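You operate a simulated robot arm through the tools that you are given. There is no shell and no other tool. Be economical: measure what you need, move in short steps, check, and stop when the job is done.

The job below is to be done with a simulated two-armed robot. You get a single attempt, and the scene is never put back.

Task
Pick up the ink box marked "blue" from the top of the small grey table with one hand, pass it to the other hand and put it on the upper shelf of the long wire cart. Set down upright: ink box.

It is judged by the outcome, as a careful person would: the job done as asked, and still so three seconds after it is handed in. It fails if anything else is knocked over, pushed out of place, dropped, spilled or broken.

Robot
Two 7-joint arms with two-finger parallel grippers on one trunk, on a base that drives. Base frame: it is fixed to the floor where the robot stands at the start and does not move with it; the origin is under the middle of the robot, x ahead of it, y to its left, z up; the surface under the hand at the start is at about z = 0.82. Readings come in m, rad, newtons and seconds.
The left shoulder is at the start at [0.02, 0.17, 1.178], the right one opposite. With the tool pointing down near the work surface each hand reaches from about 0.16 to 0.66 m from the robot's upright axis, wherever it stands, measured 20 degrees to its own side. Places, roughly: upper shelf of the long wire cart [3.6, -0.9, 0.7]. Payload 3.8 kg a hand.
Tool frame (each hand has its own): the origin (TCP) lies between the finger pads and is the grasp point; the fingertips stand 0.03 m ahead of it; z points along the fingers, y is the line along which they close. The gripper opens to 0.11 m. The fingers are 0.02 m wide and 0.01 m thick; the gripper's body (0.048 by 0.112 m) begins 0.055 m behind the TCP.
Orientation is that of the tool frame in the base frame, as [roll, pitch, yaw] about the fixed x, y, z axes, in that order (R = Rz(yaw) Ry(pitch) Rx(roll)). With the fingers straight down and closing along the base's y, the tool's x points along the base's -x, its y along +y and its z along -z.

Tools
- The arms move only by the tool nudge_tool. It takes "left_commands", "right_commands" or both (then of equal length, played together; a hand with none holds still); each is a list that holds one entry, the list of rows, each a list of 7 numbers: the opening, from 0 (shut) to 1 (fully open), then the shift along the tool's x, y, z in units of 30 mm (1.0 is 30 mm), then the turn, a rotation vector about the tool's x, y, z in units of 5 degrees (1.0 is 5 degrees). In form: [[[hand, tx, ty, tz, rx, ry, rz], ...]]. A call has 1 to 10 rows; each row shifts and turns the commanded pose from where the row before left it, along the tool's axes as they then stand. A call with a number of a shift or a turn outside -1 to 1 is refused whole. Rows are played at 5 a second. More than 0.05 m and 0.15 rad between two rows, or a gripper value outside its range, and nothing of the call is played. A pose out of reach is approached as far as the arm can. The call stops where the force on the tool passes 40 N (or 10 N more than at its start, if that is more) or the arm is blocked; 0.2 s more then pass. Each finger travels about 0.072 m/s and halts on what it meets, pressing with about 36 N; the grip force reading is that of the motor and also rises with nothing between the fingers. The clock runs only during rows and for 0.2 s after the last one: add rows that do not move to give the fingers time. The reply holds the time, the measured pose of the TCP, the force on the tool along the base axes, the opening and the grip force, in the units named above and with some noise, with the torque about the TCP (base axes, N m) and any sound that the robot's microphone picked up, and new pictures: "show" is both (left out), scene, wrist or none (wrist: the cameras of the hands that moved).
- Cameras (640 x 400 px; columns grow to the right, rows downward): "scene" is now at [0.0996, -0.0011, 1.3336]; the picture's right is [0.04, -1.00, 0.00], its down [-0.55, -0.02, -0.83] and it looks along [0.83, 0.04, -0.55] (base axes); focal length 291 px, centre (320, 200). "left" rides on the left gripper at [0.072, -0.017, -0.103] in its tool frame; the picture's right is [0.23, 0.97, 0.00], its down [-0.76, 0.18, -0.62] and it looks along [-0.61, 0.14, 0.78] (tool axes); focal length 222 px, centre (320, 200). "right" rides on the right gripper at [0.072, 0.017, -0.103] in its tool frame; the picture's right is [-0.23, 0.97, 0.00], its down [-0.76, -0.18, -0.62] and it looks along [-0.61, -0.14, 0.78] (tool axes); focal length 222 px, centre (320, 200). There is no depth. A picture from a camera that has moved, and an enlarged one, comes with that camera's place and axes in the base frame and with its lens. The place of the scene camera against the robot may be out by one fixed shift of up to 0.018 m in any direction.
- raise_lower(by): slides the trunk up (or, below 0, down) by that many m; the arms and the scene camera ride with it, the base frame stays. It gives what a move gives, with no picture.
- steer(legs): drives the robot by 1 to 6 legs, each [ahead, turn to the left] in m and rad, along the robot's own axes; the way and the turn of a leg run together, so that a leg with both is an arc; at most 1.5 m and 3.142 rad a leg. The arms and the cameras ride along, it lands a little off, and it stops where it bumps. It gives what a move gives, and a new picture of the scene camera.
- turn_head(pan, tilt): turns the head with the scene camera to pan (to the left, within 1.396 rad either way) and tilt (down, from -0.506 to 1.204), counted from straight ahead of the robot. It gives what a move gives, and a new picture of the scene camera.
- inspect(camera, box): a new picture of the part [left, top, right, bottom] of that camera's present view, enlarged. No time passes.
- hand_in(): hands the job in; it is judged then, once.

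Work in short steps. Places have to be worked out from the pictures, the camera data and where the tool is seen: move nearer, look again, correct. Check each grasp and each placing, and mend what went wrong. You have 120 turns and 260 pictures in all, those below and enlarged ones among them. Open the grippers and draw the arms clear of the work before you hand the job in, unless the task says otherwise; then end with one line.

The tools are called after "Call:" as a command line: name --argument value ..., lists and objects as JSON in quotes. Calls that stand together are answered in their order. nudge_tool: Moves the arms, as the interface text tells. Its arguments: {"type":"object","properties":{"left_commands":{"type":"array","items":{"type":"array","items":{"type":"array","items":{"type":"number"}}}},"right_commands":{"type":"array","items":{"type":"array","items":{"type":"array","items":{"type":"number"}}}},"show":{"type":"string","enum":["both","scene","wrist","none"]}},"required":[]} The other tools are called the same way: raise_lower (by) slides the trunk up or down; steer (legs) drives the base; turn_head (pan, tilt) turns the head that bears the scene camera; inspect (camera, box) takes an enlarged picture of a part of a camera's view; hand_in () hands the job in.

At the start:

```text
time: 0.0
left_position: [0.5217, 0.2612, 1.1137]
left_tool_rot: [-3.141, 0.0, 3.141]
left_ft_force: [0.0, -0.3, 0.0]
left_moment: [-0.01, 0.01, -0.02]
left_gripper_width: 0.1099
left_gripper_force: 0.1
right_position: [0.5151, -0.2015, 1.1482]
right_tool_rot: [-3.141, -0.002, -3.14]
right_ft_force: [0.2, -0.6, 0.5]
right_moment: [0.04, 0.02, 0.0]
right_gripper_width: 0.1101
right_gripper_force: 0.0
trunk travel left (down, up): [-0.275, 0.295]
robot x, y, heading: [0.0033, -0.0038, 0.001]
head pan, tilt: [0.042, 0.585]
```

scene: 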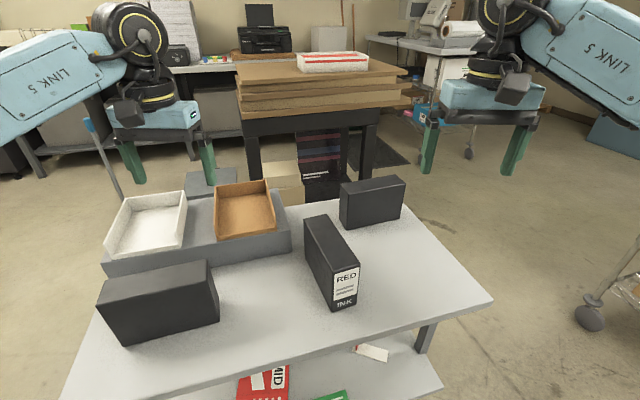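
right: 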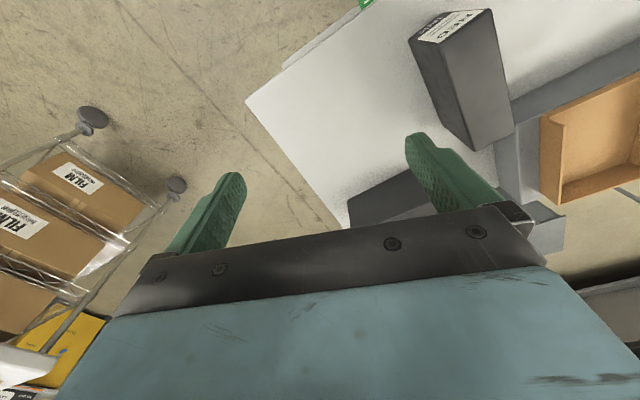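
left: 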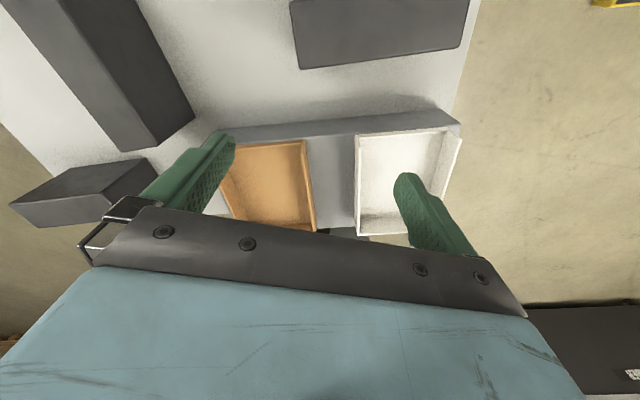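

I see three dark ink boxes on the table, and only the red label is readable. I'll enlarge the views to look for other labels.

Call:
inspect --camera "scene" --box '[80, 160, 420, 372]'

Call:
inspect --camera "left" --box '[0, 0, 480, 240]'

Call:
turn_head --pan -0.3 --tilt 0.3

```text
1.88 times, centred on (250, 266) of scene
camera zoom: at [0.0996, -0.0011, 1.3336], right [0.04, -1.0, 0.0], down [-0.55, -0.02, -0.83], along [0.83, 0.04, -0.55], focal length 547 px, centre (452, 76)
```

zoom: 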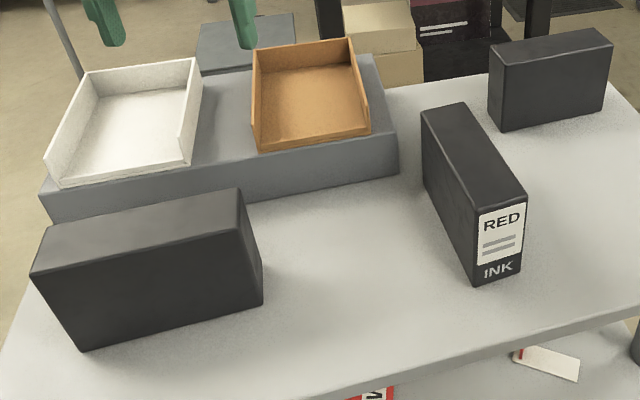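

```text
1.33 times, centred on (240, 120) of left
camera zoom: at [0.4502, 0.2438, 1.2158], right [-0.23, 0.97, 0.0], down [0.76, 0.18, 0.62], along [0.61, 0.14, -0.78], focal length 296 px, centre (427, 307)
```

zoom: 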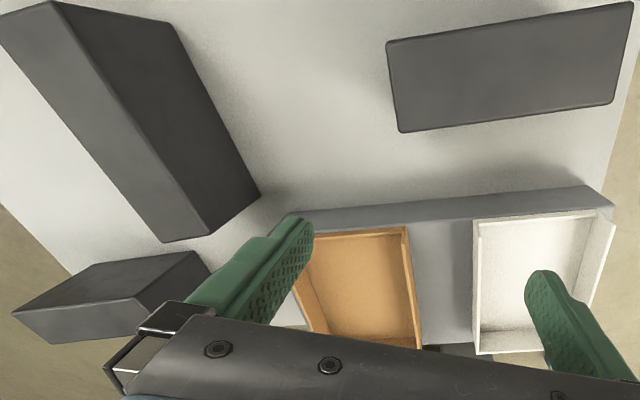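

```text
time: 0.8
left_position: [0.5226, 0.2605, 1.113]
left_tool_rot: [-3.14, 0.0, 3.141]
left_ft_force: [0.2, 0.2, -0.7]
left_moment: [0.02, 0.0, -0.02]
left_gripper_width: 0.11
left_gripper_force: 0.1
right_position: [0.513, -0.2021, 1.1471]
right_tool_rot: [-3.142, -0.001, -3.141]
right_ft_force: [-0.7, 0.6, 0.2]
right_moment: [-0.04, -0.01, 0.01]
right_gripper_width: 0.1102
right_gripper_force: 0.1
trunk travel left (down, up): [-0.275, 0.295]
robot x, y, heading: [0.0002, 0.001, -0.001]
head pan, tilt: [-0.3, 0.3]
camera scene: at [0.1001, -0.0325, 1.3597], right [-0.29, -0.96, 0.0], down [-0.28, 0.09, -0.96], along [0.91, -0.28, -0.3], focal length 291 px, centre (320, 200)
```

scene: 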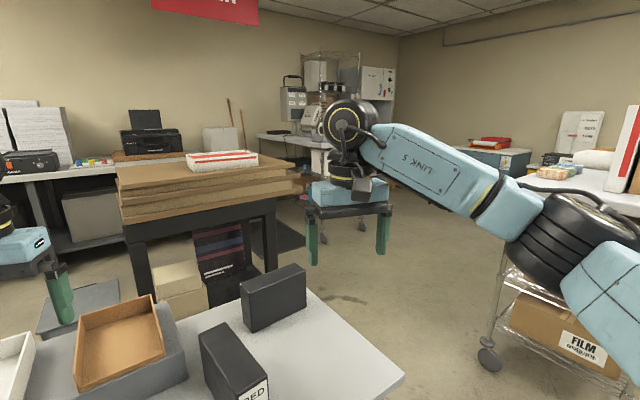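

The other two boxes show no label from here. I'll swing the left hand out to the left with its camera facing the left box's far end.

Call:
nudge_tool --left_commands '[[[1, 0.98, 0.42, 0, 0, 0, 1], [1, 0.98, 0.42, 0, 0, 0, 1], [1, 0.98, 0.42, 0, 0, 0, 1], [1, 0.98, 0.42, 0, 0, 0, 1], [1, 0.98, 0.42, 0, 0, 0, 1], [1, 0.98, 0.42, 0, 0, 0, 1], [1, 0.98, 0.42, 0, 0, 0, 1], [1, 0.98, 0.42, 0, 0, 0, 1], [1, 0.98, 0.42, 0, 0, 0, 1], [1, 0.98, 0.42, 0, 0, 0, 1]]]' --show "wrist"

```text
time: 3.0
left_position: [0.2698, 0.3427, 1.1412]
left_tool_rot: [3.139, 0.0, 2.272]
left_ft_force: [-0.5, 0.2, 0.2]
left_moment: [0.01, -0.03, 0.0]
left_gripper_width: 0.1098
left_gripper_force: 0.0
left hand out of reach, approached as far as the arm can: row 7, 8, 9, 10
right_position: [0.514, -0.2009, 1.1471]
right_tool_rot: [3.14, 0.0, 3.142]
right_ft_force: [-0.2, 0.2, 0.6]
right_moment: [0.0, -0.03, 0.02]
right_gripper_width: 0.1101
right_gripper_force: 0.0
trunk travel left (down, up): [-0.275, 0.295]
robot x, y, heading: [-0.0014, -0.001, 0.0]
head pan, tilt: [-0.3, 0.3]
camera left: at [0.2104, 0.3865, 1.2441], right [0.6, 0.8, 0.0], down [0.63, -0.47, 0.62], along [0.5, -0.37, -0.78], focal length 222 px, centre (320, 200)
```

left: 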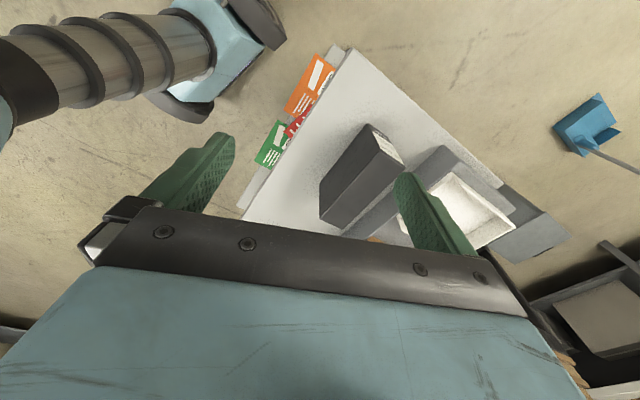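

A white label shows on the left end of this box, so I'll enlarge it.

Call:
inspect --camera "left" --box '[340, 110, 430, 170]'

```text
6.67 times, centred on (385, 140) of left
camera zoom: at [0.2104, 0.3865, 1.2441], right [0.6, 0.8, 0.0], down [0.63, -0.47, 0.62], along [0.5, -0.37, -0.78], focal length 1481 px, centre (-113, 600)
```

zoom: 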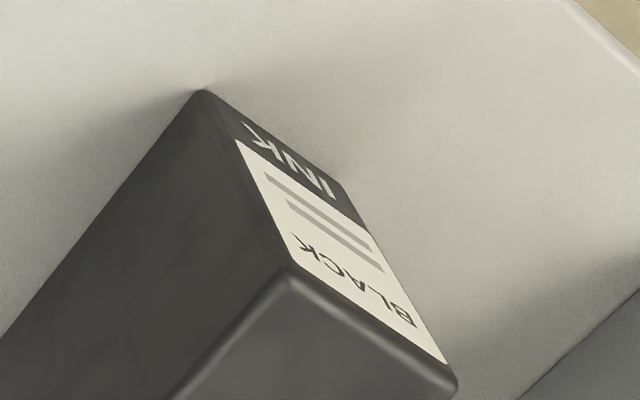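

The left box is BLACK, so the back-right one should be BLUE, and I'll check its label from the table's right side. First I'll look right to see the free floor.

Call:
turn_head --pan -0.9 --tilt 0.5

Call:
inspect --camera "right" --box '[0, 0, 640, 300]'

```text
time: 4.0
left_position: [0.2718, 0.3431, 1.1412]
left_tool_rot: [3.142, 0.0, 2.274]
left_ft_force: [-0.3, 0.0, -0.3]
left_moment: [0.0, 0.02, -0.02]
left_gripper_width: 0.1099
left_gripper_force: 0.0
right_position: [0.5136, -0.2016, 1.1468]
right_tool_rot: [3.14, 0.0, -3.141]
right_ft_force: [0.9, 0.2, -0.5]
right_moment: [-0.01, 0.02, 0.06]
right_gripper_width: 0.1101
right_gripper_force: 0.0
trunk travel left (down, up): [-0.275, 0.295]
robot x, y, heading: [0.0005, -0.002, -0.003]
head pan, tilt: [-0.901, 0.499]
camera scene: at [0.0675, -0.0762, 1.3414], right [-0.78, -0.62, 0.0], down [-0.3, 0.37, -0.88], along [0.55, -0.69, -0.48], focal length 291 px, centre (320, 200)
```

scene: 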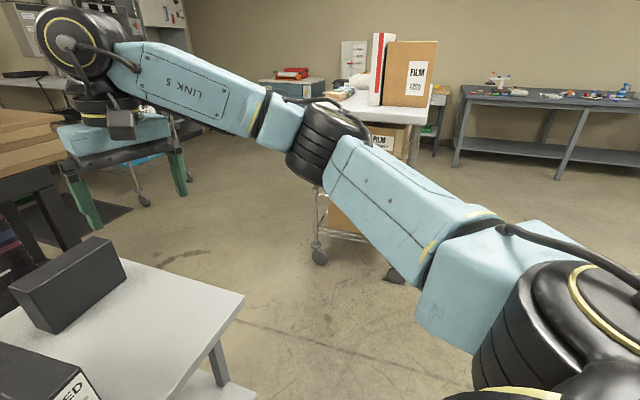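

```text
1.00 times, centred on (320, 150) of right (not enlarged: the box is as wide or as high as the picture)
camera zoom: at [0.4412, -0.1846, 1.2503], right [0.23, 0.97, 0.0], down [0.76, -0.18, 0.62], along [0.61, -0.14, -0.78], focal length 222 px, centre (320, 250)
```

zoom: 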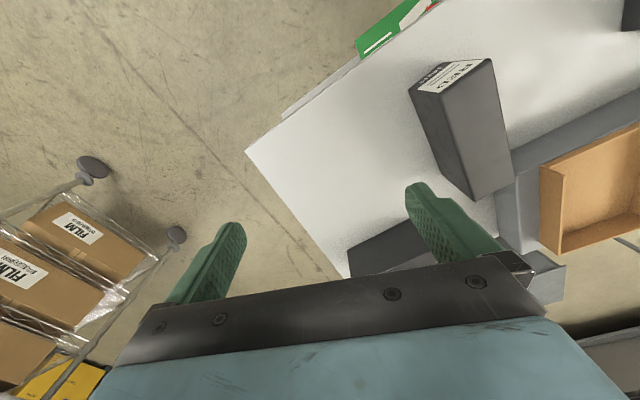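

The back-right box sits at about (0.80, -0.11), and the FILM cart's casters are at about (0.56..1.08, -1.35..-1.5), which leaves an aisle at y ≈ -0.75. I'll draw the right hand in, then drive round to the table's right side.

Call:
nudge_tool --right_commands '[[[1, 1, 0, 0, 0, 0, 0], [1, 1, 0, 0, 0, 0, 0], [1, 1, 0, 0, 0, 0, 0], [1, 1, 0, 0, 0, 0, 0], [1, 1, 0, 0, 0, 0, 0], [1, 1, 0, 0, 0, 0, 0]]]' --show "none"

Call:
steer --legs '[[0, -1.57], [0.72, 0]]'

```text
time: 5.4
left_position: [0.2705, 0.3429, 1.1409]
left_tool_rot: [3.14, -0.001, 2.271]
left_ft_force: [0.1, -0.3, -0.7]
left_moment: [0.0, 0.0, -0.03]
left_gripper_width: 0.1102
left_gripper_force: 0.1
right_position: [0.3334, -0.2008, 1.1476]
right_tool_rot: [3.141, 0.0, 3.141]
right_ft_force: [-0.5, -0.1, -0.3]
right_moment: [0.01, 0.03, -0.04]
right_gripper_width: 0.1099
right_gripper_force: 0.1
trunk travel left (down, up): [-0.275, 0.295]
robot x, y, heading: [-0.002, 0.0012, -0.0]
head pan, tilt: [-0.901, 0.499]
```

```text
time: 13.2
left_position: [0.3352, -1.0033, 1.141]
left_tool_rot: [-3.14, 0.0, 0.693]
left_ft_force: [0.3, -0.5, -0.3]
left_moment: [0.02, 0.01, 0.0]
left_gripper_width: 0.1098
left_gripper_force: 0.1
right_position: [-0.2078, -1.0603, 1.1472]
right_tool_rot: [-3.14, -0.002, 1.562]
right_ft_force: [-0.2, 0.0, -0.5]
right_moment: [0.02, 0.01, -0.02]
right_gripper_width: 0.1099
right_gripper_force: 0.0
trunk travel left (down, up): [-0.275, 0.295]
robot x, y, heading: [-0.0053, -0.7289, -1.581]
head pan, tilt: [-0.901, 0.499]
camera scene: at [-0.086, -0.811, 1.3414], right [-0.61, 0.79, 0.0], down [0.38, 0.29, -0.88], along [-0.69, -0.54, -0.48], focal length 291 px, centre (320, 200)
```

scene: 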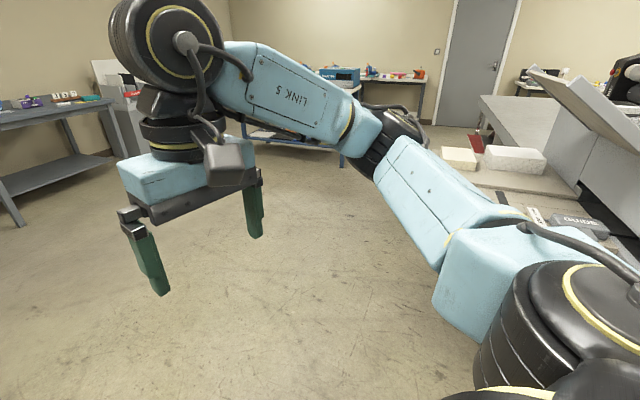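

Now I'm at (0,-0.73) facing -y. I'll turn back to face +x and look ahead before driving.

Call:
turn_head --pan 0.0 --tilt 0.45

Call:
steer --legs '[[0, 1.57]]'

```text
time: 14.4
left_position: [0.3367, -1.0025, 1.1424]
left_tool_rot: [3.142, 0.0, 0.692]
left_ft_force: [0.3, 0.0, 0.1]
left_moment: [-0.02, -0.01, -0.02]
left_gripper_width: 0.1102
left_gripper_force: 0.0
right_position: [-0.2076, -1.0601, 1.1482]
right_tool_rot: [3.142, 0.0, 1.562]
right_ft_force: [0.2, -0.2, 0.8]
right_moment: [0.04, 0.02, 0.01]
right_gripper_width: 0.1098
right_gripper_force: 0.1
trunk travel left (down, up): [-0.275, 0.295]
robot x, y, heading: [-0.0047, -0.7318, -1.583]
head pan, tilt: [0.0, 0.45]
camera scene: at [-0.0151, -0.8466, 1.3459], right [-1.0, 0.01, 0.0], down [0.0, 0.44, -0.9], along [-0.01, -0.9, -0.44], focal length 291 px, centre (320, 200)
```

scene: 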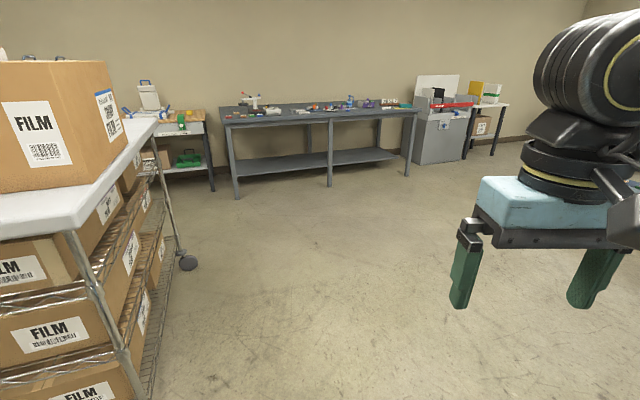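

```text
time: 18.6
left_position: [0.2792, -0.3942, 1.1409]
left_tool_rot: [3.139, -0.001, 2.238]
left_ft_force: [0.4, -0.1, 0.1]
left_moment: [-0.02, -0.04, -0.04]
left_gripper_width: 0.11
left_gripper_force: 0.0
right_position: [0.3212, -0.94, 1.1475]
right_tool_rot: [-3.14, 0.001, 3.107]
right_ft_force: [0.5, -0.4, 0.6]
right_moment: [0.03, -0.02, -0.03]
right_gripper_width: 0.11
right_gripper_force: 0.0
trunk travel left (down, up): [-0.275, 0.295]
robot x, y, heading: [-0.002, -0.7248, -0.033]
head pan, tilt: [0.0, 0.45]
camera scene: at [0.0988, -0.7376, 1.3459], right [-0.04, -1.0, 0.0], down [-0.43, 0.02, -0.9], along [0.9, -0.03, -0.44], focal length 291 px, centre (320, 200)
```

scene: 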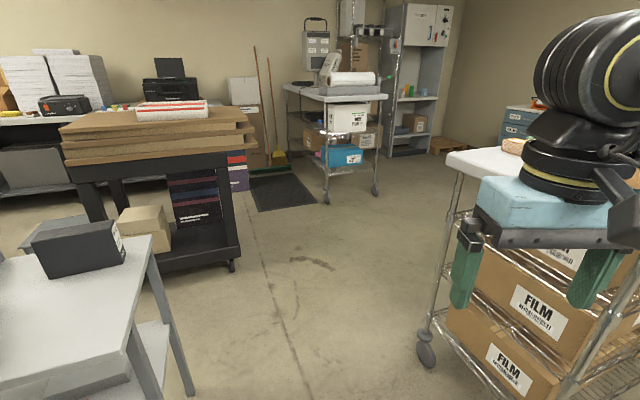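

The label on the box's right end is now in sight, so I'll enlarge it along with the far carts.

Call:
inspect --camera "scene" --box '[20, 200, 180, 300]'

Call:
inspect --camera "scene" --box '[270, 60, 460, 210]'

```text
4.00 times, centred on (100, 250) of scene
camera zoom: at [0.0988, -0.7376, 1.3459], right [-0.04, -1.0, 0.0], down [-0.43, 0.02, -0.9], along [0.9, -0.03, -0.44], focal length 1163 px, centre (1200, 0)
```

zoom: 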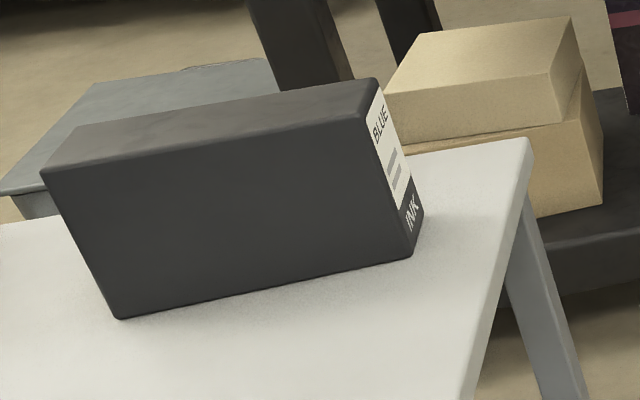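

```text
2.67 times, centred on (365, 135) of scene
camera zoom: at [0.0988, -0.7376, 1.3459], right [-0.04, -1.0, 0.0], down [-0.43, 0.02, -0.9], along [0.9, -0.03, -0.44], focal length 776 px, centre (200, 373)
```

zoom: 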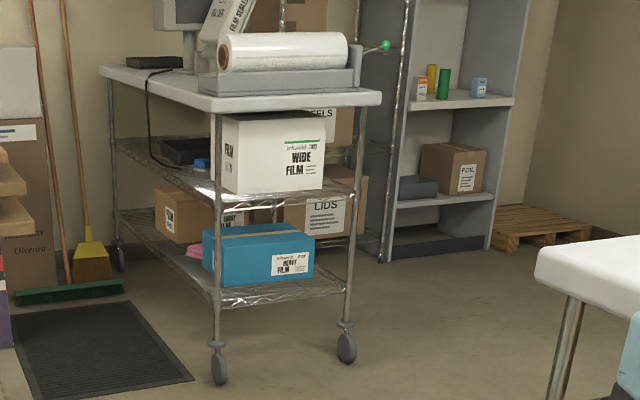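

It is BLUE. I'll drive ahead along y≈-0.75, then turn left to face the box from the table's right side.

Call:
steer --legs '[[0.97, 0.02]]'

Call:
steer --legs '[[0, 1.9]]'

```text
time: 23.7
left_position: [1.2517, -0.406, 1.1424]
left_tool_rot: [-3.14, 0.0, 2.266]
left_ft_force: [0.3, 0.9, 0.3]
left_moment: [-0.01, 0.0, -0.01]
left_gripper_width: 0.1098
left_gripper_force: 0.1
right_position: [1.3105, -0.951, 1.1469]
right_tool_rot: [3.141, -0.001, 3.136]
right_ft_force: [0.4, 0.3, 0.3]
right_moment: [0.01, 0.01, -0.01]
right_gripper_width: 0.1098
right_gripper_force: 0.1
trunk travel left (down, up): [-0.275, 0.295]
robot x, y, heading: [0.9764, -0.7514, -0.007]
head pan, tilt: [0.0, 0.45]
camera scene: at [1.0813, -0.7547, 1.3458], right [-0.01, -1.0, 0.0], down [-0.44, 0.0, -0.9], along [0.9, -0.01, -0.44], focal length 291 px, centre (320, 200)
```

scene: 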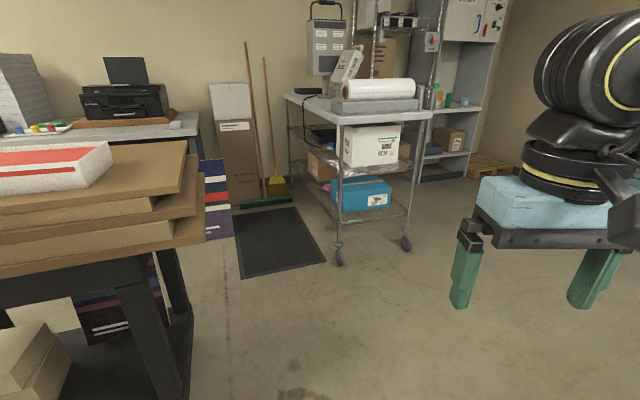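

```text
time: 28.7
left_position: [0.5664, -0.6031, 1.1409]
left_tool_rot: [3.14, 0.001, -2.113]
left_ft_force: [1.0, 0.1, -0.1]
left_moment: [0.01, 0.04, 0.0]
left_gripper_width: 0.1099
left_gripper_force: 0.1
right_position: [1.0607, -0.3699, 1.1473]
right_tool_rot: [-3.14, 0.0, -1.245]
right_ft_force: [0.4, 0.7, 0.3]
right_moment: [0.01, 0.02, 0.01]
right_gripper_width: 0.1099
right_gripper_force: 0.0
trunk travel left (down, up): [-0.275, 0.295]
robot x, y, heading: [0.9751, -0.7505, 1.899]
head pan, tilt: [0.0, 0.45]
camera scene: at [0.9318, -0.6471, 1.3459], right [0.95, 0.32, 0.0], down [0.14, -0.41, -0.9], along [-0.29, 0.85, -0.44], focal length 291 px, centre (320, 200)
```

scene: 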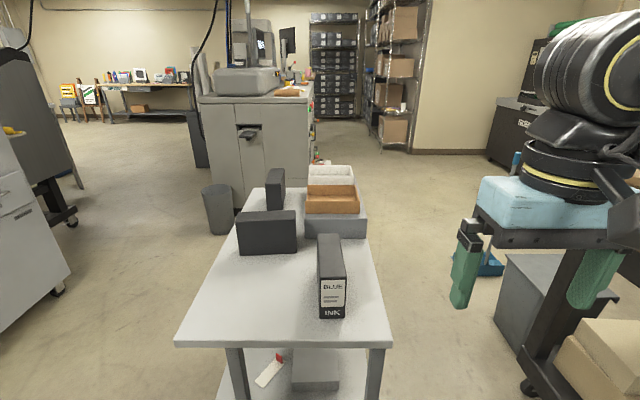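

The blue box lies along my heading with its near end about 0.58 m ahead and its top at z≈0.94. I'll drive 0.1 m nearer and look down.

Call:
steer --legs '[[0.1, 0]]'

Call:
turn_head --pan 0.0 --tilt 0.8

```text
time: 29.8
left_position: [0.5349, -0.5075, 1.1414]
left_tool_rot: [-3.141, -0.002, -2.114]
left_ft_force: [0.2, 0.9, -0.6]
left_moment: [-0.03, -0.04, -0.01]
left_gripper_width: 0.1099
left_gripper_force: 0.1
right_position: [1.0293, -0.2752, 1.1473]
right_tool_rot: [3.14, -0.001, -1.246]
right_ft_force: [0.6, 0.7, -0.7]
right_moment: [-0.02, -0.02, 0.0]
right_gripper_width: 0.1098
right_gripper_force: 0.1
trunk travel left (down, up): [-0.275, 0.295]
robot x, y, heading: [0.9413, -0.6531, 1.895]
head pan, tilt: [0.0, 0.45]
camera scene: at [0.9, -0.5524, 1.3457], right [0.95, 0.32, 0.0], down [0.14, -0.41, -0.9], along [-0.29, 0.85, -0.44], focal length 291 px, centre (320, 200)
```

scene: 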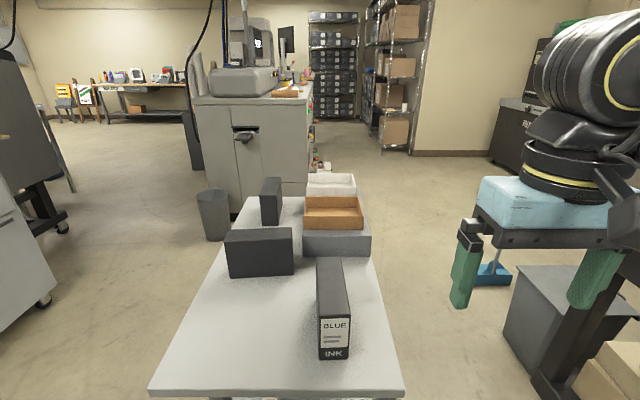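

```text
time: 30.6
left_position: [0.5349, -0.5097, 1.1417]
left_tool_rot: [3.141, 0.001, -2.113]
left_ft_force: [-0.4, -0.5, 0.5]
left_moment: [0.0, 0.0, -0.02]
left_gripper_width: 0.1101
left_gripper_force: 0.0
right_position: [1.0296, -0.2759, 1.1478]
right_tool_rot: [-3.141, 0.002, -1.247]
right_ft_force: [0.2, 0.4, -0.3]
right_moment: [0.0, 0.0, 0.0]
right_gripper_width: 0.1099
right_gripper_force: 0.1
trunk travel left (down, up): [-0.275, 0.295]
robot x, y, heading: [0.9444, -0.6542, 1.896]
head pan, tilt: [0.0, 0.799]
camera scene: at [0.904, -0.5642, 1.3155], right [0.95, 0.32, 0.0], down [0.23, -0.68, -0.7], along [-0.22, 0.66, -0.72], focal length 291 px, centre (320, 200)
```

scene: 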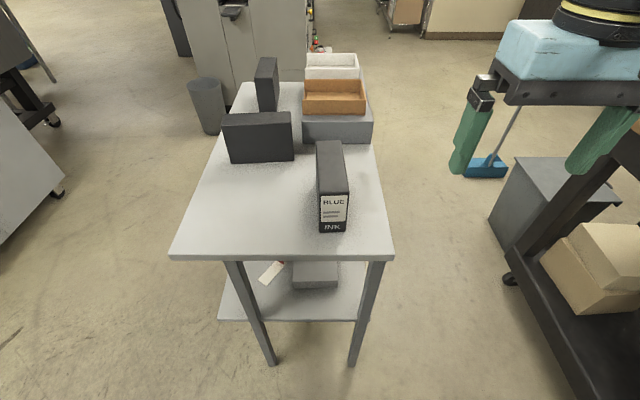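

The box measures about 0.16 m long, 0.055 m wide and 0.12 m high, centred near (0.780,-0.118). I'll bring the right hand over (0.774,-0.098), staying high, then check with the wrist camera.

Call:
nudge_tool --right_commands '[[[1, -0.83, 0.62, 0, 0, 0, 0], [1, -0.83, 0.62, 0, 0, 0, 0], [1, -0.83, 0.62, 0, 0, 0, 0], [1, -0.83, 0.62, 0, 0, 0, 0], [1, -0.83, 0.62, 0, 0, 0, 0], [1, -0.83, 0.62, 0, 0, 0, 0], [1, -0.83, 0.62, 0, 0, 0, 0], [1, -0.83, 0.62, 0, 0, 0, 0], [1, -0.83, 0.62, 0, 0, 0, 0], [1, -0.83, 0.62, 0, 0, 0, 0]]]' --show "both"

```text
time: 32.9
left_position: [0.5343, -0.5089, 1.1408]
left_tool_rot: [3.141, 0.002, -2.114]
left_ft_force: [-0.7, -0.7, 0.1]
left_moment: [0.02, -0.01, -0.02]
left_gripper_width: 0.1103
left_gripper_force: 0.0
right_position: [0.7745, -0.1045, 1.147]
right_tool_rot: [-3.141, 0.002, -1.242]
right_ft_force: [0.9, -0.2, 0.5]
right_moment: [0.03, -0.02, -0.02]
right_gripper_width: 0.1099
right_gripper_force: 0.0
right hand out of reach, approached as far as the arm can: row 10
trunk travel left (down, up): [-0.275, 0.295]
robot x, y, heading: [0.9435, -0.6577, 1.892]
head pan, tilt: [0.0, 0.799]
camera scene: at [0.9025, -0.5652, 1.3155], right [0.95, 0.32, 0.0], down [0.23, -0.68, -0.7], along [-0.22, 0.66, -0.72], focal length 291 px, centre (320, 200)
camera right: at [0.7821, -0.1789, 1.2503], right [-0.99, -0.1, 0.0], down [-0.08, 0.78, 0.62], along [-0.06, 0.62, -0.78], focal length 222 px, centre (320, 200)
```

scene: 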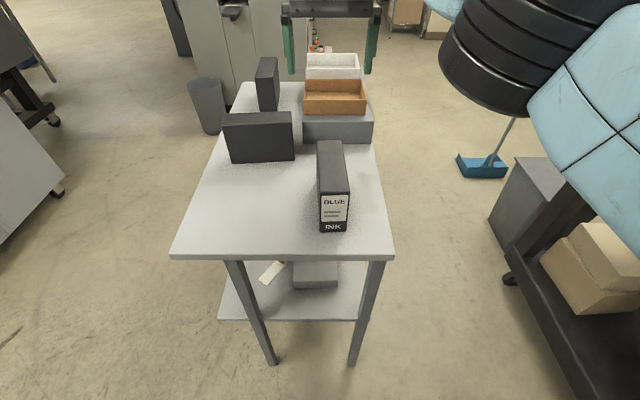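
right: 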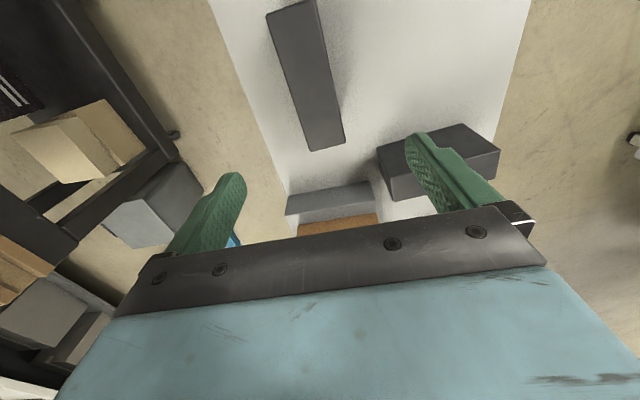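

I'll zoom the wrist view to pin down the box's top corners.

Call:
inspect --camera "right" --box '[230, 0, 390, 160]'

```text
2.50 times, centred on (310, 80) of right
camera zoom: at [0.7821, -0.1789, 1.2503], right [-0.99, -0.1, 0.0], down [-0.08, 0.78, 0.62], along [-0.06, 0.62, -0.78], focal length 555 px, centre (345, 500)
```

zoom: 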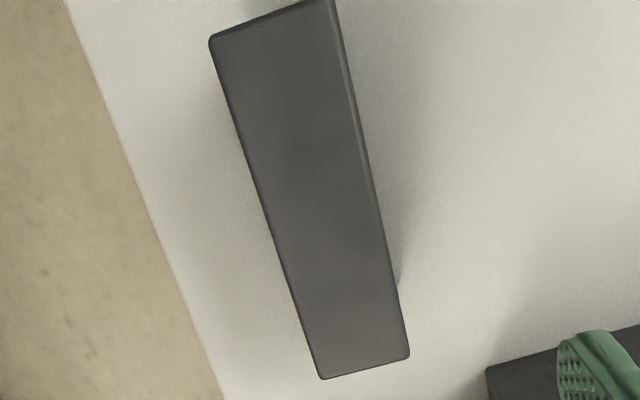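

The wrist view confirms it: the box centre is about (0.785,-0.113), turned roughly 2° from my tool. I'll correct for that and descend most of the way.

Call:
nudge_tool --right_commands '[[[1, 0, -0.18, 0.97, 0, 0, -0.4], [1, 0, 0, 0.97, 0, 0, 0], [1, 0, 0, 0.97, 0, 0, 0], [1, 0, 0, 0.97, 0, 0, 0], [1, 0, 0, 0.97, 0, 0, 0]]]'

```text
time: 34.0
left_position: [0.5354, -0.5089, 1.1417]
left_tool_rot: [3.139, 0.0, -2.113]
left_ft_force: [-0.1, -0.7, -0.4]
left_moment: [-0.01, 0.0, 0.04]
left_gripper_width: 0.1097
left_gripper_force: 0.1
right_position: [0.7821, -0.1019, 0.9999]
right_tool_rot: [-3.141, 0.0, -1.212]
right_ft_force: [0.0, 1.1, -0.6]
right_moment: [0.02, 0.02, 0.0]
right_gripper_width: 0.1101
right_gripper_force: 0.0
trunk travel left (down, up): [-0.275, 0.295]
robot x, y, heading: [0.9444, -0.6559, 1.894]
head pan, tilt: [0.0, 0.799]
camera scene: at [0.9041, -0.564, 1.3154], right [0.95, 0.32, 0.0], down [0.23, -0.68, -0.7], along [-0.22, 0.66, -0.72], focal length 291 px, centre (320, 200)
camera right: at [0.7917, -0.1747, 1.1035], right [-0.99, -0.13, 0.0], down [-0.1, 0.78, 0.62], along [-0.08, 0.62, -0.78], focal length 222 px, centre (320, 200)
```

scene: 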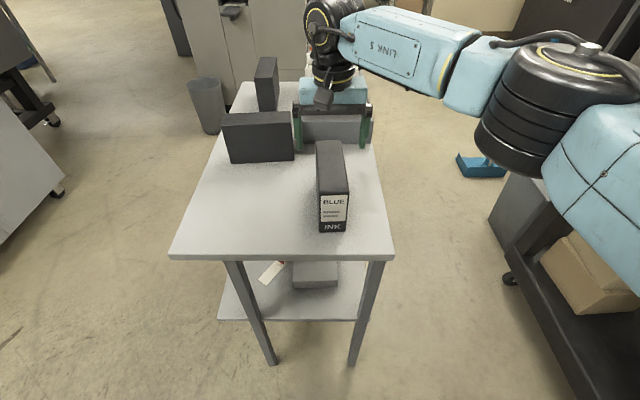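
right: 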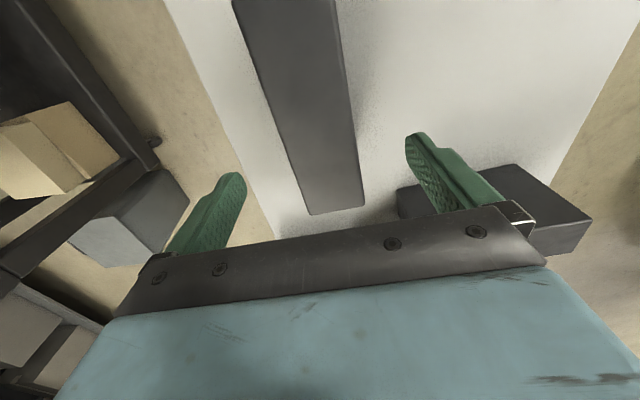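

Alignment across the box is good and the hand is about 1 cm nearer than planned. I'll shift 1 cm forward, descend to z≈0.915 and close.

Call:
nudge_tool --right_commands '[[[1, -0.33, 0, 0.95, 0, 0, 0], [1, 0, 0, 0.95, 0, 0, 0], [1, 0, 0, 0.93, 0, 0, 0], [1, 0, 0, 0, 0, 0, 0]]]'

```text
time: 35.0
left_position: [0.5344, -0.5086, 1.142]
left_tool_rot: [3.142, -0.001, -2.115]
left_ft_force: [-1.1, -0.1, -0.4]
left_moment: [0.04, -0.04, -0.01]
left_gripper_width: 0.11
left_gripper_force: 0.1
right_position: [0.7795, -0.0929, 0.917]
right_tool_rot: [3.141, -0.001, -1.211]
right_ft_force: [-0.5, 0.3, -0.1]
right_moment: [0.02, 0.04, 0.02]
right_gripper_width: 0.1099
right_gripper_force: 0.0
trunk travel left (down, up): [-0.275, 0.295]
robot x, y, heading: [0.9455, -0.6534, 1.893]
head pan, tilt: [0.0, 0.799]
camera scene: at [0.9042, -0.5644, 1.3155], right [0.95, 0.32, 0.0], down [0.23, -0.68, -0.7], along [-0.22, 0.66, -0.72], focal length 291 px, centre (320, 200)
camera right: at [0.7895, -0.1674, 1.0194], right [-0.99, -0.13, 0.0], down [-0.1, 0.77, 0.62], along [-0.08, 0.62, -0.78], focal length 222 px, centre (320, 200)
```

scene: 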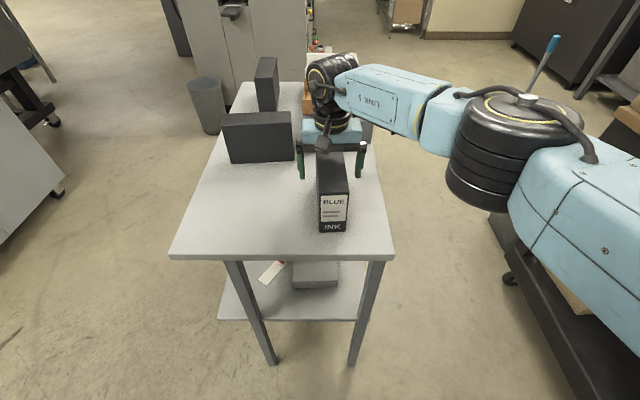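
right: 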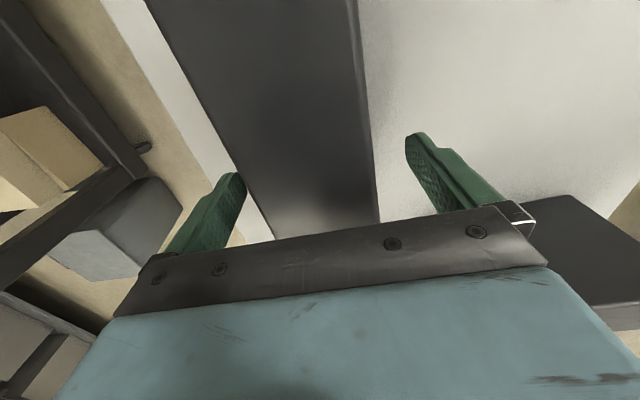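

The box sits slightly towards the image-left finger, so I'll shift about 5 mm that way and close.

Call:
nudge_tool --right_commands '[[[1, 0, -0.17, 0, 0, 0, 0], [0, 0, 0, 0, 0, 0, 0], [0, 0, 0, 0, 0, 0, 0], [0, 0, 0, 0, 0, 0, 0], [0, 0, 0, 0, 0, 0, 0], [0, 0, 0, 0, 0, 0, 0]]]' --show "wrist"

```text
time: 36.5
left_position: [0.5344, -0.5083, 1.1411]
left_tool_rot: [3.141, -0.001, -2.113]
left_ft_force: [0.4, -0.3, 0.0]
left_moment: [-0.01, 0.02, 0.0]
left_gripper_width: 0.1102
left_gripper_force: 0.1
right_position: [0.7842, -0.0914, 0.9178]
right_tool_rot: [-3.141, -0.001, -1.212]
right_ft_force: [-1.0, -0.1, 0.6]
right_moment: [-0.07, 0.06, -0.07]
right_gripper_width: 0.0581
right_gripper_force: 36.0
trunk travel left (down, up): [-0.275, 0.295]
robot x, y, heading: [0.9447, -0.6526, 1.895]
head pan, tilt: [0.0, 0.799]
camera right: at [0.7938, -0.1654, 1.0197], right [-0.99, -0.13, 0.0], down [-0.1, 0.78, 0.62], along [-0.08, 0.62, -0.78], focal length 222 px, centre (320, 200)
```

right: 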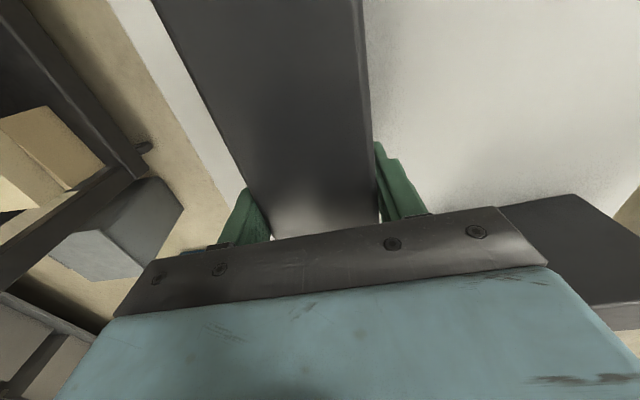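

Gripped at 58 mm width with 36 N. I'll lift slowly and look.

Call:
nudge_tool --right_commands '[[[0, 0, 0, -0.5, 0, 0, 0], [0, 0, 0, -0.7, 0, 0, 0], [0, 0, 0, -1, 0, 0, 0], [0, 0, 0, -1, 0, 0, 0], [0, 0, 0, -1, 0, 0, 0]]]'

```text
time: 37.6
left_position: [0.5347, -0.5077, 1.1408]
left_tool_rot: [3.14, 0.0, -2.115]
left_ft_force: [-0.2, 0.5, -0.1]
left_moment: [-0.01, 0.02, -0.01]
left_gripper_width: 0.1101
left_gripper_force: 0.1
right_position: [0.7837, -0.0912, 1.0428]
right_tool_rot: [3.141, 0.002, -1.211]
right_ft_force: [0.2, 0.2, -5.0]
right_moment: [0.08, -0.01, 0.0]
right_gripper_width: 0.058
right_gripper_force: 35.6
trunk travel left (down, up): [-0.275, 0.295]
robot x, y, heading: [0.946, -0.6571, 1.891]
head pan, tilt: [0.0, 0.799]
camera scene: at [0.904, -0.5643, 1.3154], right [0.95, 0.32, 0.0], down [0.23, -0.68, -0.7], along [-0.22, 0.66, -0.72], focal length 291 px, centre (320, 200)
camera right: at [0.7929, -0.1641, 1.1454], right [-0.99, -0.13, 0.0], down [-0.1, 0.78, 0.62], along [-0.08, 0.62, -0.78], focal length 222 px, centre (320, 200)
```

scene: 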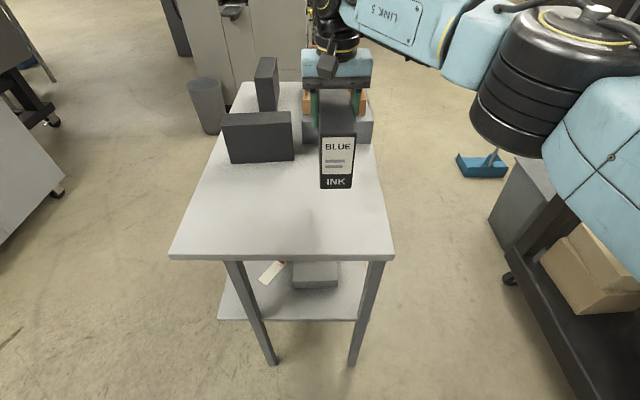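
right: 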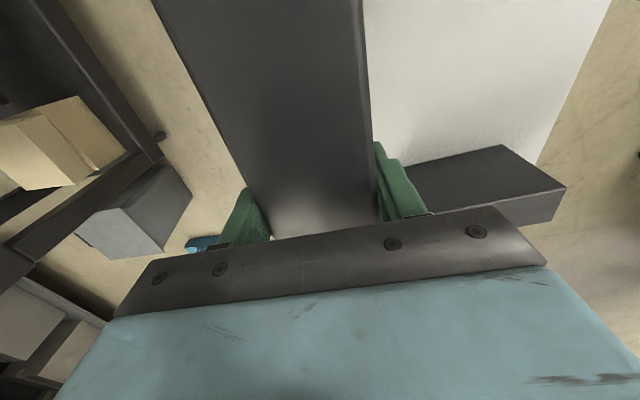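

The box is lifted cleanly and weighs about 0.5 kg. The shelf sits under the cart top, so the left hand must hold the box by its label end with the fingers horizontal; I'll raise the right hand 5 cm and start turning the left hand in place.

Call:
nudge_tool --left_commands '[[[1, 0, 0, 0, 0, 0, -1], [1, 0, 0, 0, 0, 0, -1], [1, 0, 0, 0, 0, 0, -1], [1, 0, 0, 0, 0, 0, -1], [1, 0, 0, 0, 0, 0, -1], [1, 0, 0, 0, 0, 0, -1], [1, 0, 0, 0, 0, 0, -1], [1, 0, 0, 0, 0, 0, -1], [1, 0, 0, 0, 0, 0, -1], [1, 0, 0, 0, 0, 0, -0.5]]]' --right_commands '[[[0, 0, 0, -0.8, 0, 0, 0], [0, 0, 0, -0.8, 0, 0, 0], [0, 0, 0, 0, 0, 0, 0.4], [0, 0, 0, 0, 0, 0, 0], [0, 0, 0, 0, 0, 0, 0], [0, 0, 0, 0, 0, 0, 0], [0, 0, 0, 0, 0, 0, 0], [0, 0, 0, 0, 0, 0, 0], [0, 0, 0, 0, 0, 0, 0], [0, 0, 0, 0, 0, 0, 0]]]' --show "none"

Call:
nudge_tool --left_commands '[[[1, -0.9, 0, 0, 0, -1, 0], [1, -0.9, 0, 0, 0, -1, 0], [1, -0.9, 0, 0, 0, -1, 0], [1, -0.7, 0, 0, 0, -1, 0], [1, -0.5, 0, 0, 0, -1, 0], [1, 0, 0, 0, 0, -1, 0], [1, 0, 0, 0, 0, -1, 0], [1, 0, 0, 0, 0, -1, 0], [1, 0, 0, 0, 0, -1, 0], [1, 0, 0, 0, 0, -1, 0]]]'

```text
time: 39.9
left_position: [0.5346, -0.5086, 1.1413]
left_tool_rot: [-3.141, -0.001, -1.283]
left_ft_force: [-0.3, 0.1, -0.1]
left_moment: [-0.01, 0.02, 0.01]
left_gripper_width: 0.1105
left_gripper_force: 0.0
right_position: [0.7831, -0.0892, 1.0903]
right_tool_rot: [-3.14, -0.001, -1.246]
right_ft_force: [-0.3, -0.3, -4.5]
right_moment: [0.08, 0.06, -0.01]
right_gripper_width: 0.058
right_gripper_force: 36.2
trunk travel left (down, up): [-0.275, 0.295]
robot x, y, heading: [0.9474, -0.6583, 1.893]
head pan, tilt: [0.0, 0.799]
```

```text
time: 42.0
left_position: [0.5039, -0.3984, 1.16]
left_tool_rot: [-3.14, 0.875, -1.287]
left_ft_force: [0.1, 0.2, -0.8]
left_moment: [0.0, 0.0, -0.01]
left_gripper_width: 0.1102
left_gripper_force: 0.0
right_position: [0.7842, -0.0889, 1.0902]
right_tool_rot: [-3.14, -0.002, -1.245]
right_ft_force: [0.1, 0.6, -4.6]
right_moment: [0.08, 0.05, -0.01]
right_gripper_width: 0.0579
right_gripper_force: 36.3
trunk travel left (down, up): [-0.275, 0.295]
robot x, y, heading: [0.9462, -0.6564, 1.895]
head pan, tilt: [0.0, 0.799]
camera scene: at [0.9041, -0.5643, 1.3154], right [0.95, 0.32, 0.0], down [0.23, -0.68, -0.7], along [-0.22, 0.66, -0.72], focal length 291 px, centre (320, 200)
camera left: at [0.5556, -0.515, 1.1689], right [-0.89, -0.41, -0.17], down [-0.17, -0.04, 0.98], along [-0.41, 0.91, -0.03], focal length 222 px, centre (320, 200)
```

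scene: 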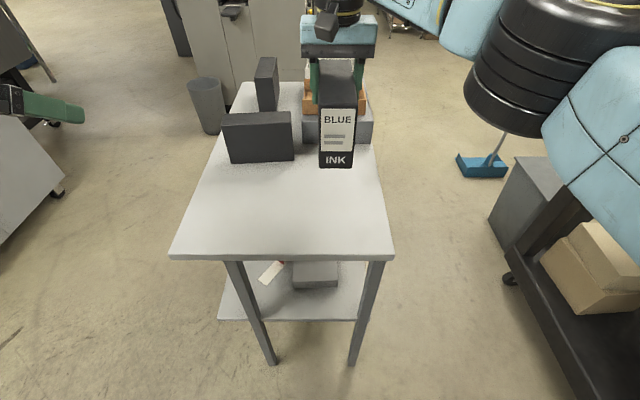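
left: 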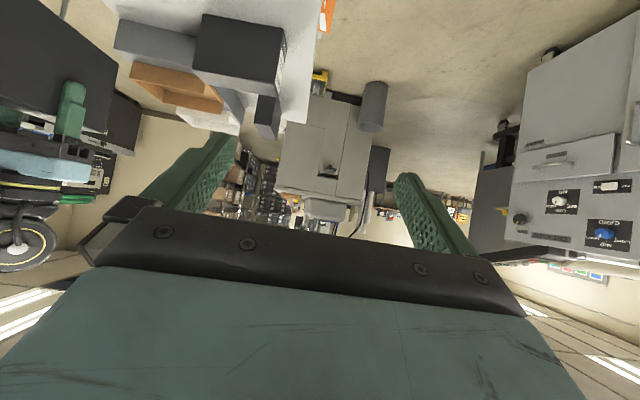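

The left hand has pitched 50°. I'll pitch the remaining 40° while moving toward the centre.

Call:
nudge_tool --left_commands '[[[1, 0, -0.5, 0, 0, -1, 0], [1, 0, -0.5, 0, 0, -1, 0], [1, 0, -0.5, 0, 0, -1, 0], [1, 0, -0.5, 0, 0, -1, 0], [1, 0, -0.5, 0, 0, -1, 0], [1, 0, -0.5, 0, 0, -1, 0], [1, 0, -0.5, 0, 0, -1, 0], [1, 0, -0.5, 0, 0, -1, 0], [1, 0, 0, 0, -0.48, 0, 0]]]'

```text
time: 44.0
left_position: [0.5512, -0.3076, 1.1827]
left_tool_rot: [3.097, 1.437, -1.292]
left_ft_force: [0.0, -0.1, 0.8]
left_moment: [0.0, -0.03, -0.03]
left_gripper_width: 0.1102
left_gripper_force: 0.1
left hand out of reach, approached as far as the arm can: row 1, 2, 3, 4, 5, 6, 7, 8, 9
right_position: [0.7839, -0.0884, 1.0899]
right_tool_rot: [3.141, 0.002, -1.246]
right_ft_force: [0.3, 0.4, -4.9]
right_moment: [0.1, 0.03, 0.01]
right_gripper_width: 0.058
right_gripper_force: 36.0
trunk travel left (down, up): [-0.275, 0.295]
robot x, y, heading: [0.9482, -0.6545, 1.898]
head pan, tilt: [0.0, 0.799]
camera scene: at [0.9041, -0.5638, 1.3154], right [0.95, 0.32, 0.0], down [0.23, -0.68, -0.7], along [-0.22, 0.66, -0.72], focal length 291 px, centre (320, 200)
camera left: at [0.6033, -0.4103, 1.1245], right [-0.91, -0.34, -0.22], down [0.0, -0.54, 0.84], along [-0.41, 0.77, 0.5], focal length 222 px, centre (320, 200)
```

scene: 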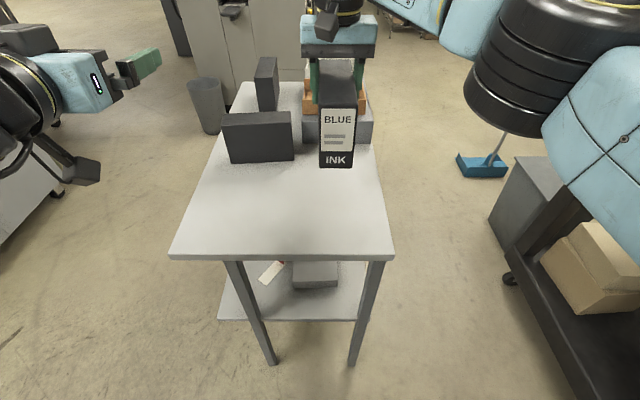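
left: 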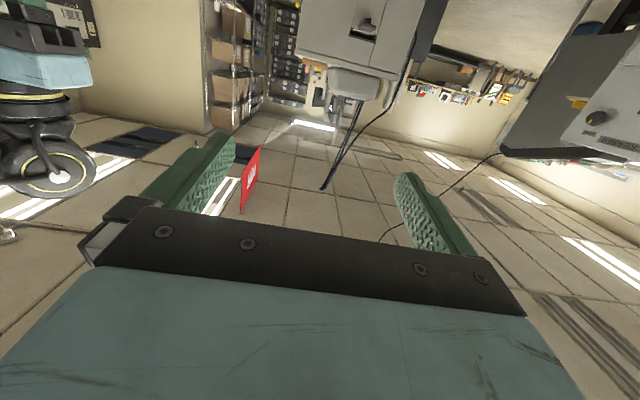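

The left arm can't fold that close to the chest. I'll instead turn the box about 60° to the right in the right hand so the left hand can come in diagonally from the left.

Call:
nudge_tool --right_commands '[[[0, 0.62, -0.88, 0, 0, 0, 0], [0, 0.62, -0.88, 0, 0, 0, 0], [0, 0, 0, 0, 0, 0, 1], [0, 0, 0, 0, 0, 0, 1], [0, 0, 0, 0, 0, 0, 1], [0, 0, 0, 0, 0, 0, 1], [0, 0, 0, 0, 0, 0, 1], [0, 0, 0, 0, 0, 0, 1], [0, 0, 0, 0, 0, 0, 1], [0, 0, 0, 0, 0, 0, 1]]]' --show "none"

Call:
nudge_tool --right_commands '[[[0, 0, 0, 0, 0, 0, 1], [0, 0, 0, 0, 0, 0, 1], [0, 0, 0, 0, 0, 0, 1], [0, 0, 0, 0, 0, 0, 1]]]' --show "scene"

```text
time: 46.2
left_position: [0.552, -0.3095, 1.1831]
left_tool_rot: [3.097, 1.436, -1.289]
left_ft_force: [-0.4, -0.1, -0.4]
left_moment: [0.01, -0.01, -0.05]
left_gripper_width: 0.1101
left_gripper_force: 0.0
right_position: [0.8466, -0.1066, 1.0896]
right_tool_rot: [-3.14, 0.001, -1.944]
right_ft_force: [-0.4, 0.5, -5.3]
right_moment: [0.07, 0.0, -0.03]
right_gripper_width: 0.058
right_gripper_force: 36.9
trunk travel left (down, up): [-0.275, 0.295]
robot x, y, heading: [0.9476, -0.6567, 1.893]
head pan, tilt: [0.0, 0.799]
```

```text
time: 47.2
left_position: [0.5513, -0.3094, 1.1833]
left_tool_rot: [3.096, 1.436, -1.288]
left_ft_force: [0.1, -0.5, -0.3]
left_moment: [-0.03, 0.0, -0.03]
left_gripper_width: 0.1101
left_gripper_force: 0.1
right_position: [0.8459, -0.1084, 1.0907]
right_tool_rot: [-3.141, 0.0, -2.294]
right_ft_force: [0.4, -0.4, -4.8]
right_moment: [0.04, -0.07, 0.04]
right_gripper_width: 0.058
right_gripper_force: 35.7
trunk travel left (down, up): [-0.275, 0.295]
robot x, y, heading: [0.947, -0.654, 1.893]
head pan, tilt: [0.0, 0.799]
camera scene: at [0.9039, -0.5639, 1.3154], right [0.95, 0.32, 0.0], down [0.23, -0.68, -0.7], along [-0.22, 0.66, -0.72], focal length 291 px, centre (320, 200)
```

scene: 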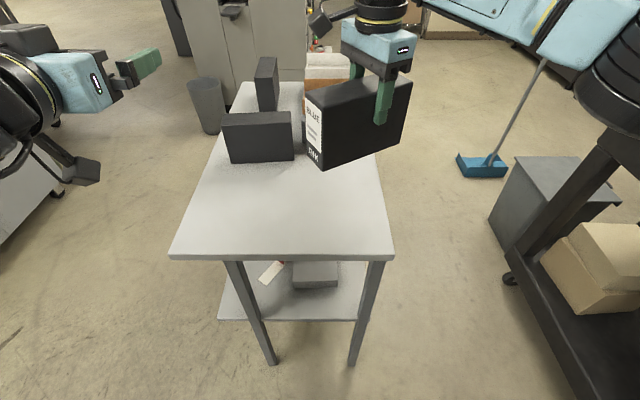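

The box now points 60° right with its label end toward the left hand. I'll yaw the left hand right by 50-60° to face it, staying clear.

Call:
nudge_tool --left_commands '[[[1, 0, 0, 0.3, 1, 0, 0], [1, 0, 0, 0.3, 1, 0, 0], [1, 0, 0, 0, 1, 0, 0], [1, 0, 0, 0, 1, 0, 0], [1, 0, 0, 0, 1, 0, 0], [1, 0, 0, 0, 1, 0, 0], [1, 0, 0, 0, 1, 0, 0], [1, 0, 0, 0, 1, 0, 0], [1, 0, 0, 0, 1, 0, 0], [1, 0, 0, 0, 1, 0, 0]]]'

```text
time: 49.5
left_position: [0.6122, -0.2849, 1.1819]
left_tool_rot: [-2.31, 1.441, -1.268]
left_ft_force: [0.6, 0.4, -0.5]
left_moment: [0.02, -0.02, 0.03]
left_gripper_width: 0.1102
left_gripper_force: 0.0
left hand out of reach, approached as far as the arm can: row 9, 10
right_position: [0.8458, -0.1071, 1.0906]
right_tool_rot: [3.14, 0.001, -2.294]
right_ft_force: [0.5, -0.8, -5.1]
right_moment: [0.08, -0.06, -0.01]
right_gripper_width: 0.058
right_gripper_force: 36.0
trunk travel left (down, up): [-0.275, 0.295]
robot x, y, heading: [0.9461, -0.6572, 1.895]
head pan, tilt: [0.0, 0.799]
camera scene: at [0.9041, -0.5636, 1.3154], right [0.95, 0.32, 0.0], down [0.23, -0.68, -0.7], along [-0.22, 0.66, -0.72], focal length 291 px, centre (320, 200)
camera left: at [0.5788, -0.3928, 1.12], right [-0.83, 0.46, -0.32], down [-0.5, -0.35, 0.79], along [0.25, 0.82, 0.52], focal length 222 px, centre (320, 200)
```

scene: 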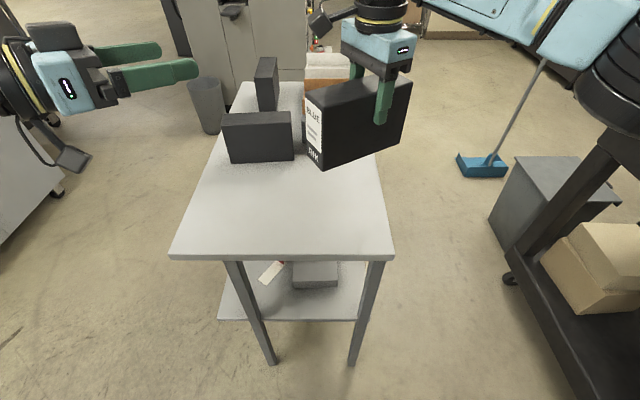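
left: 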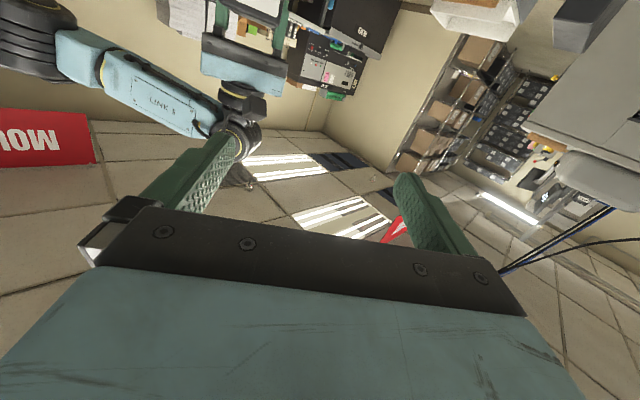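

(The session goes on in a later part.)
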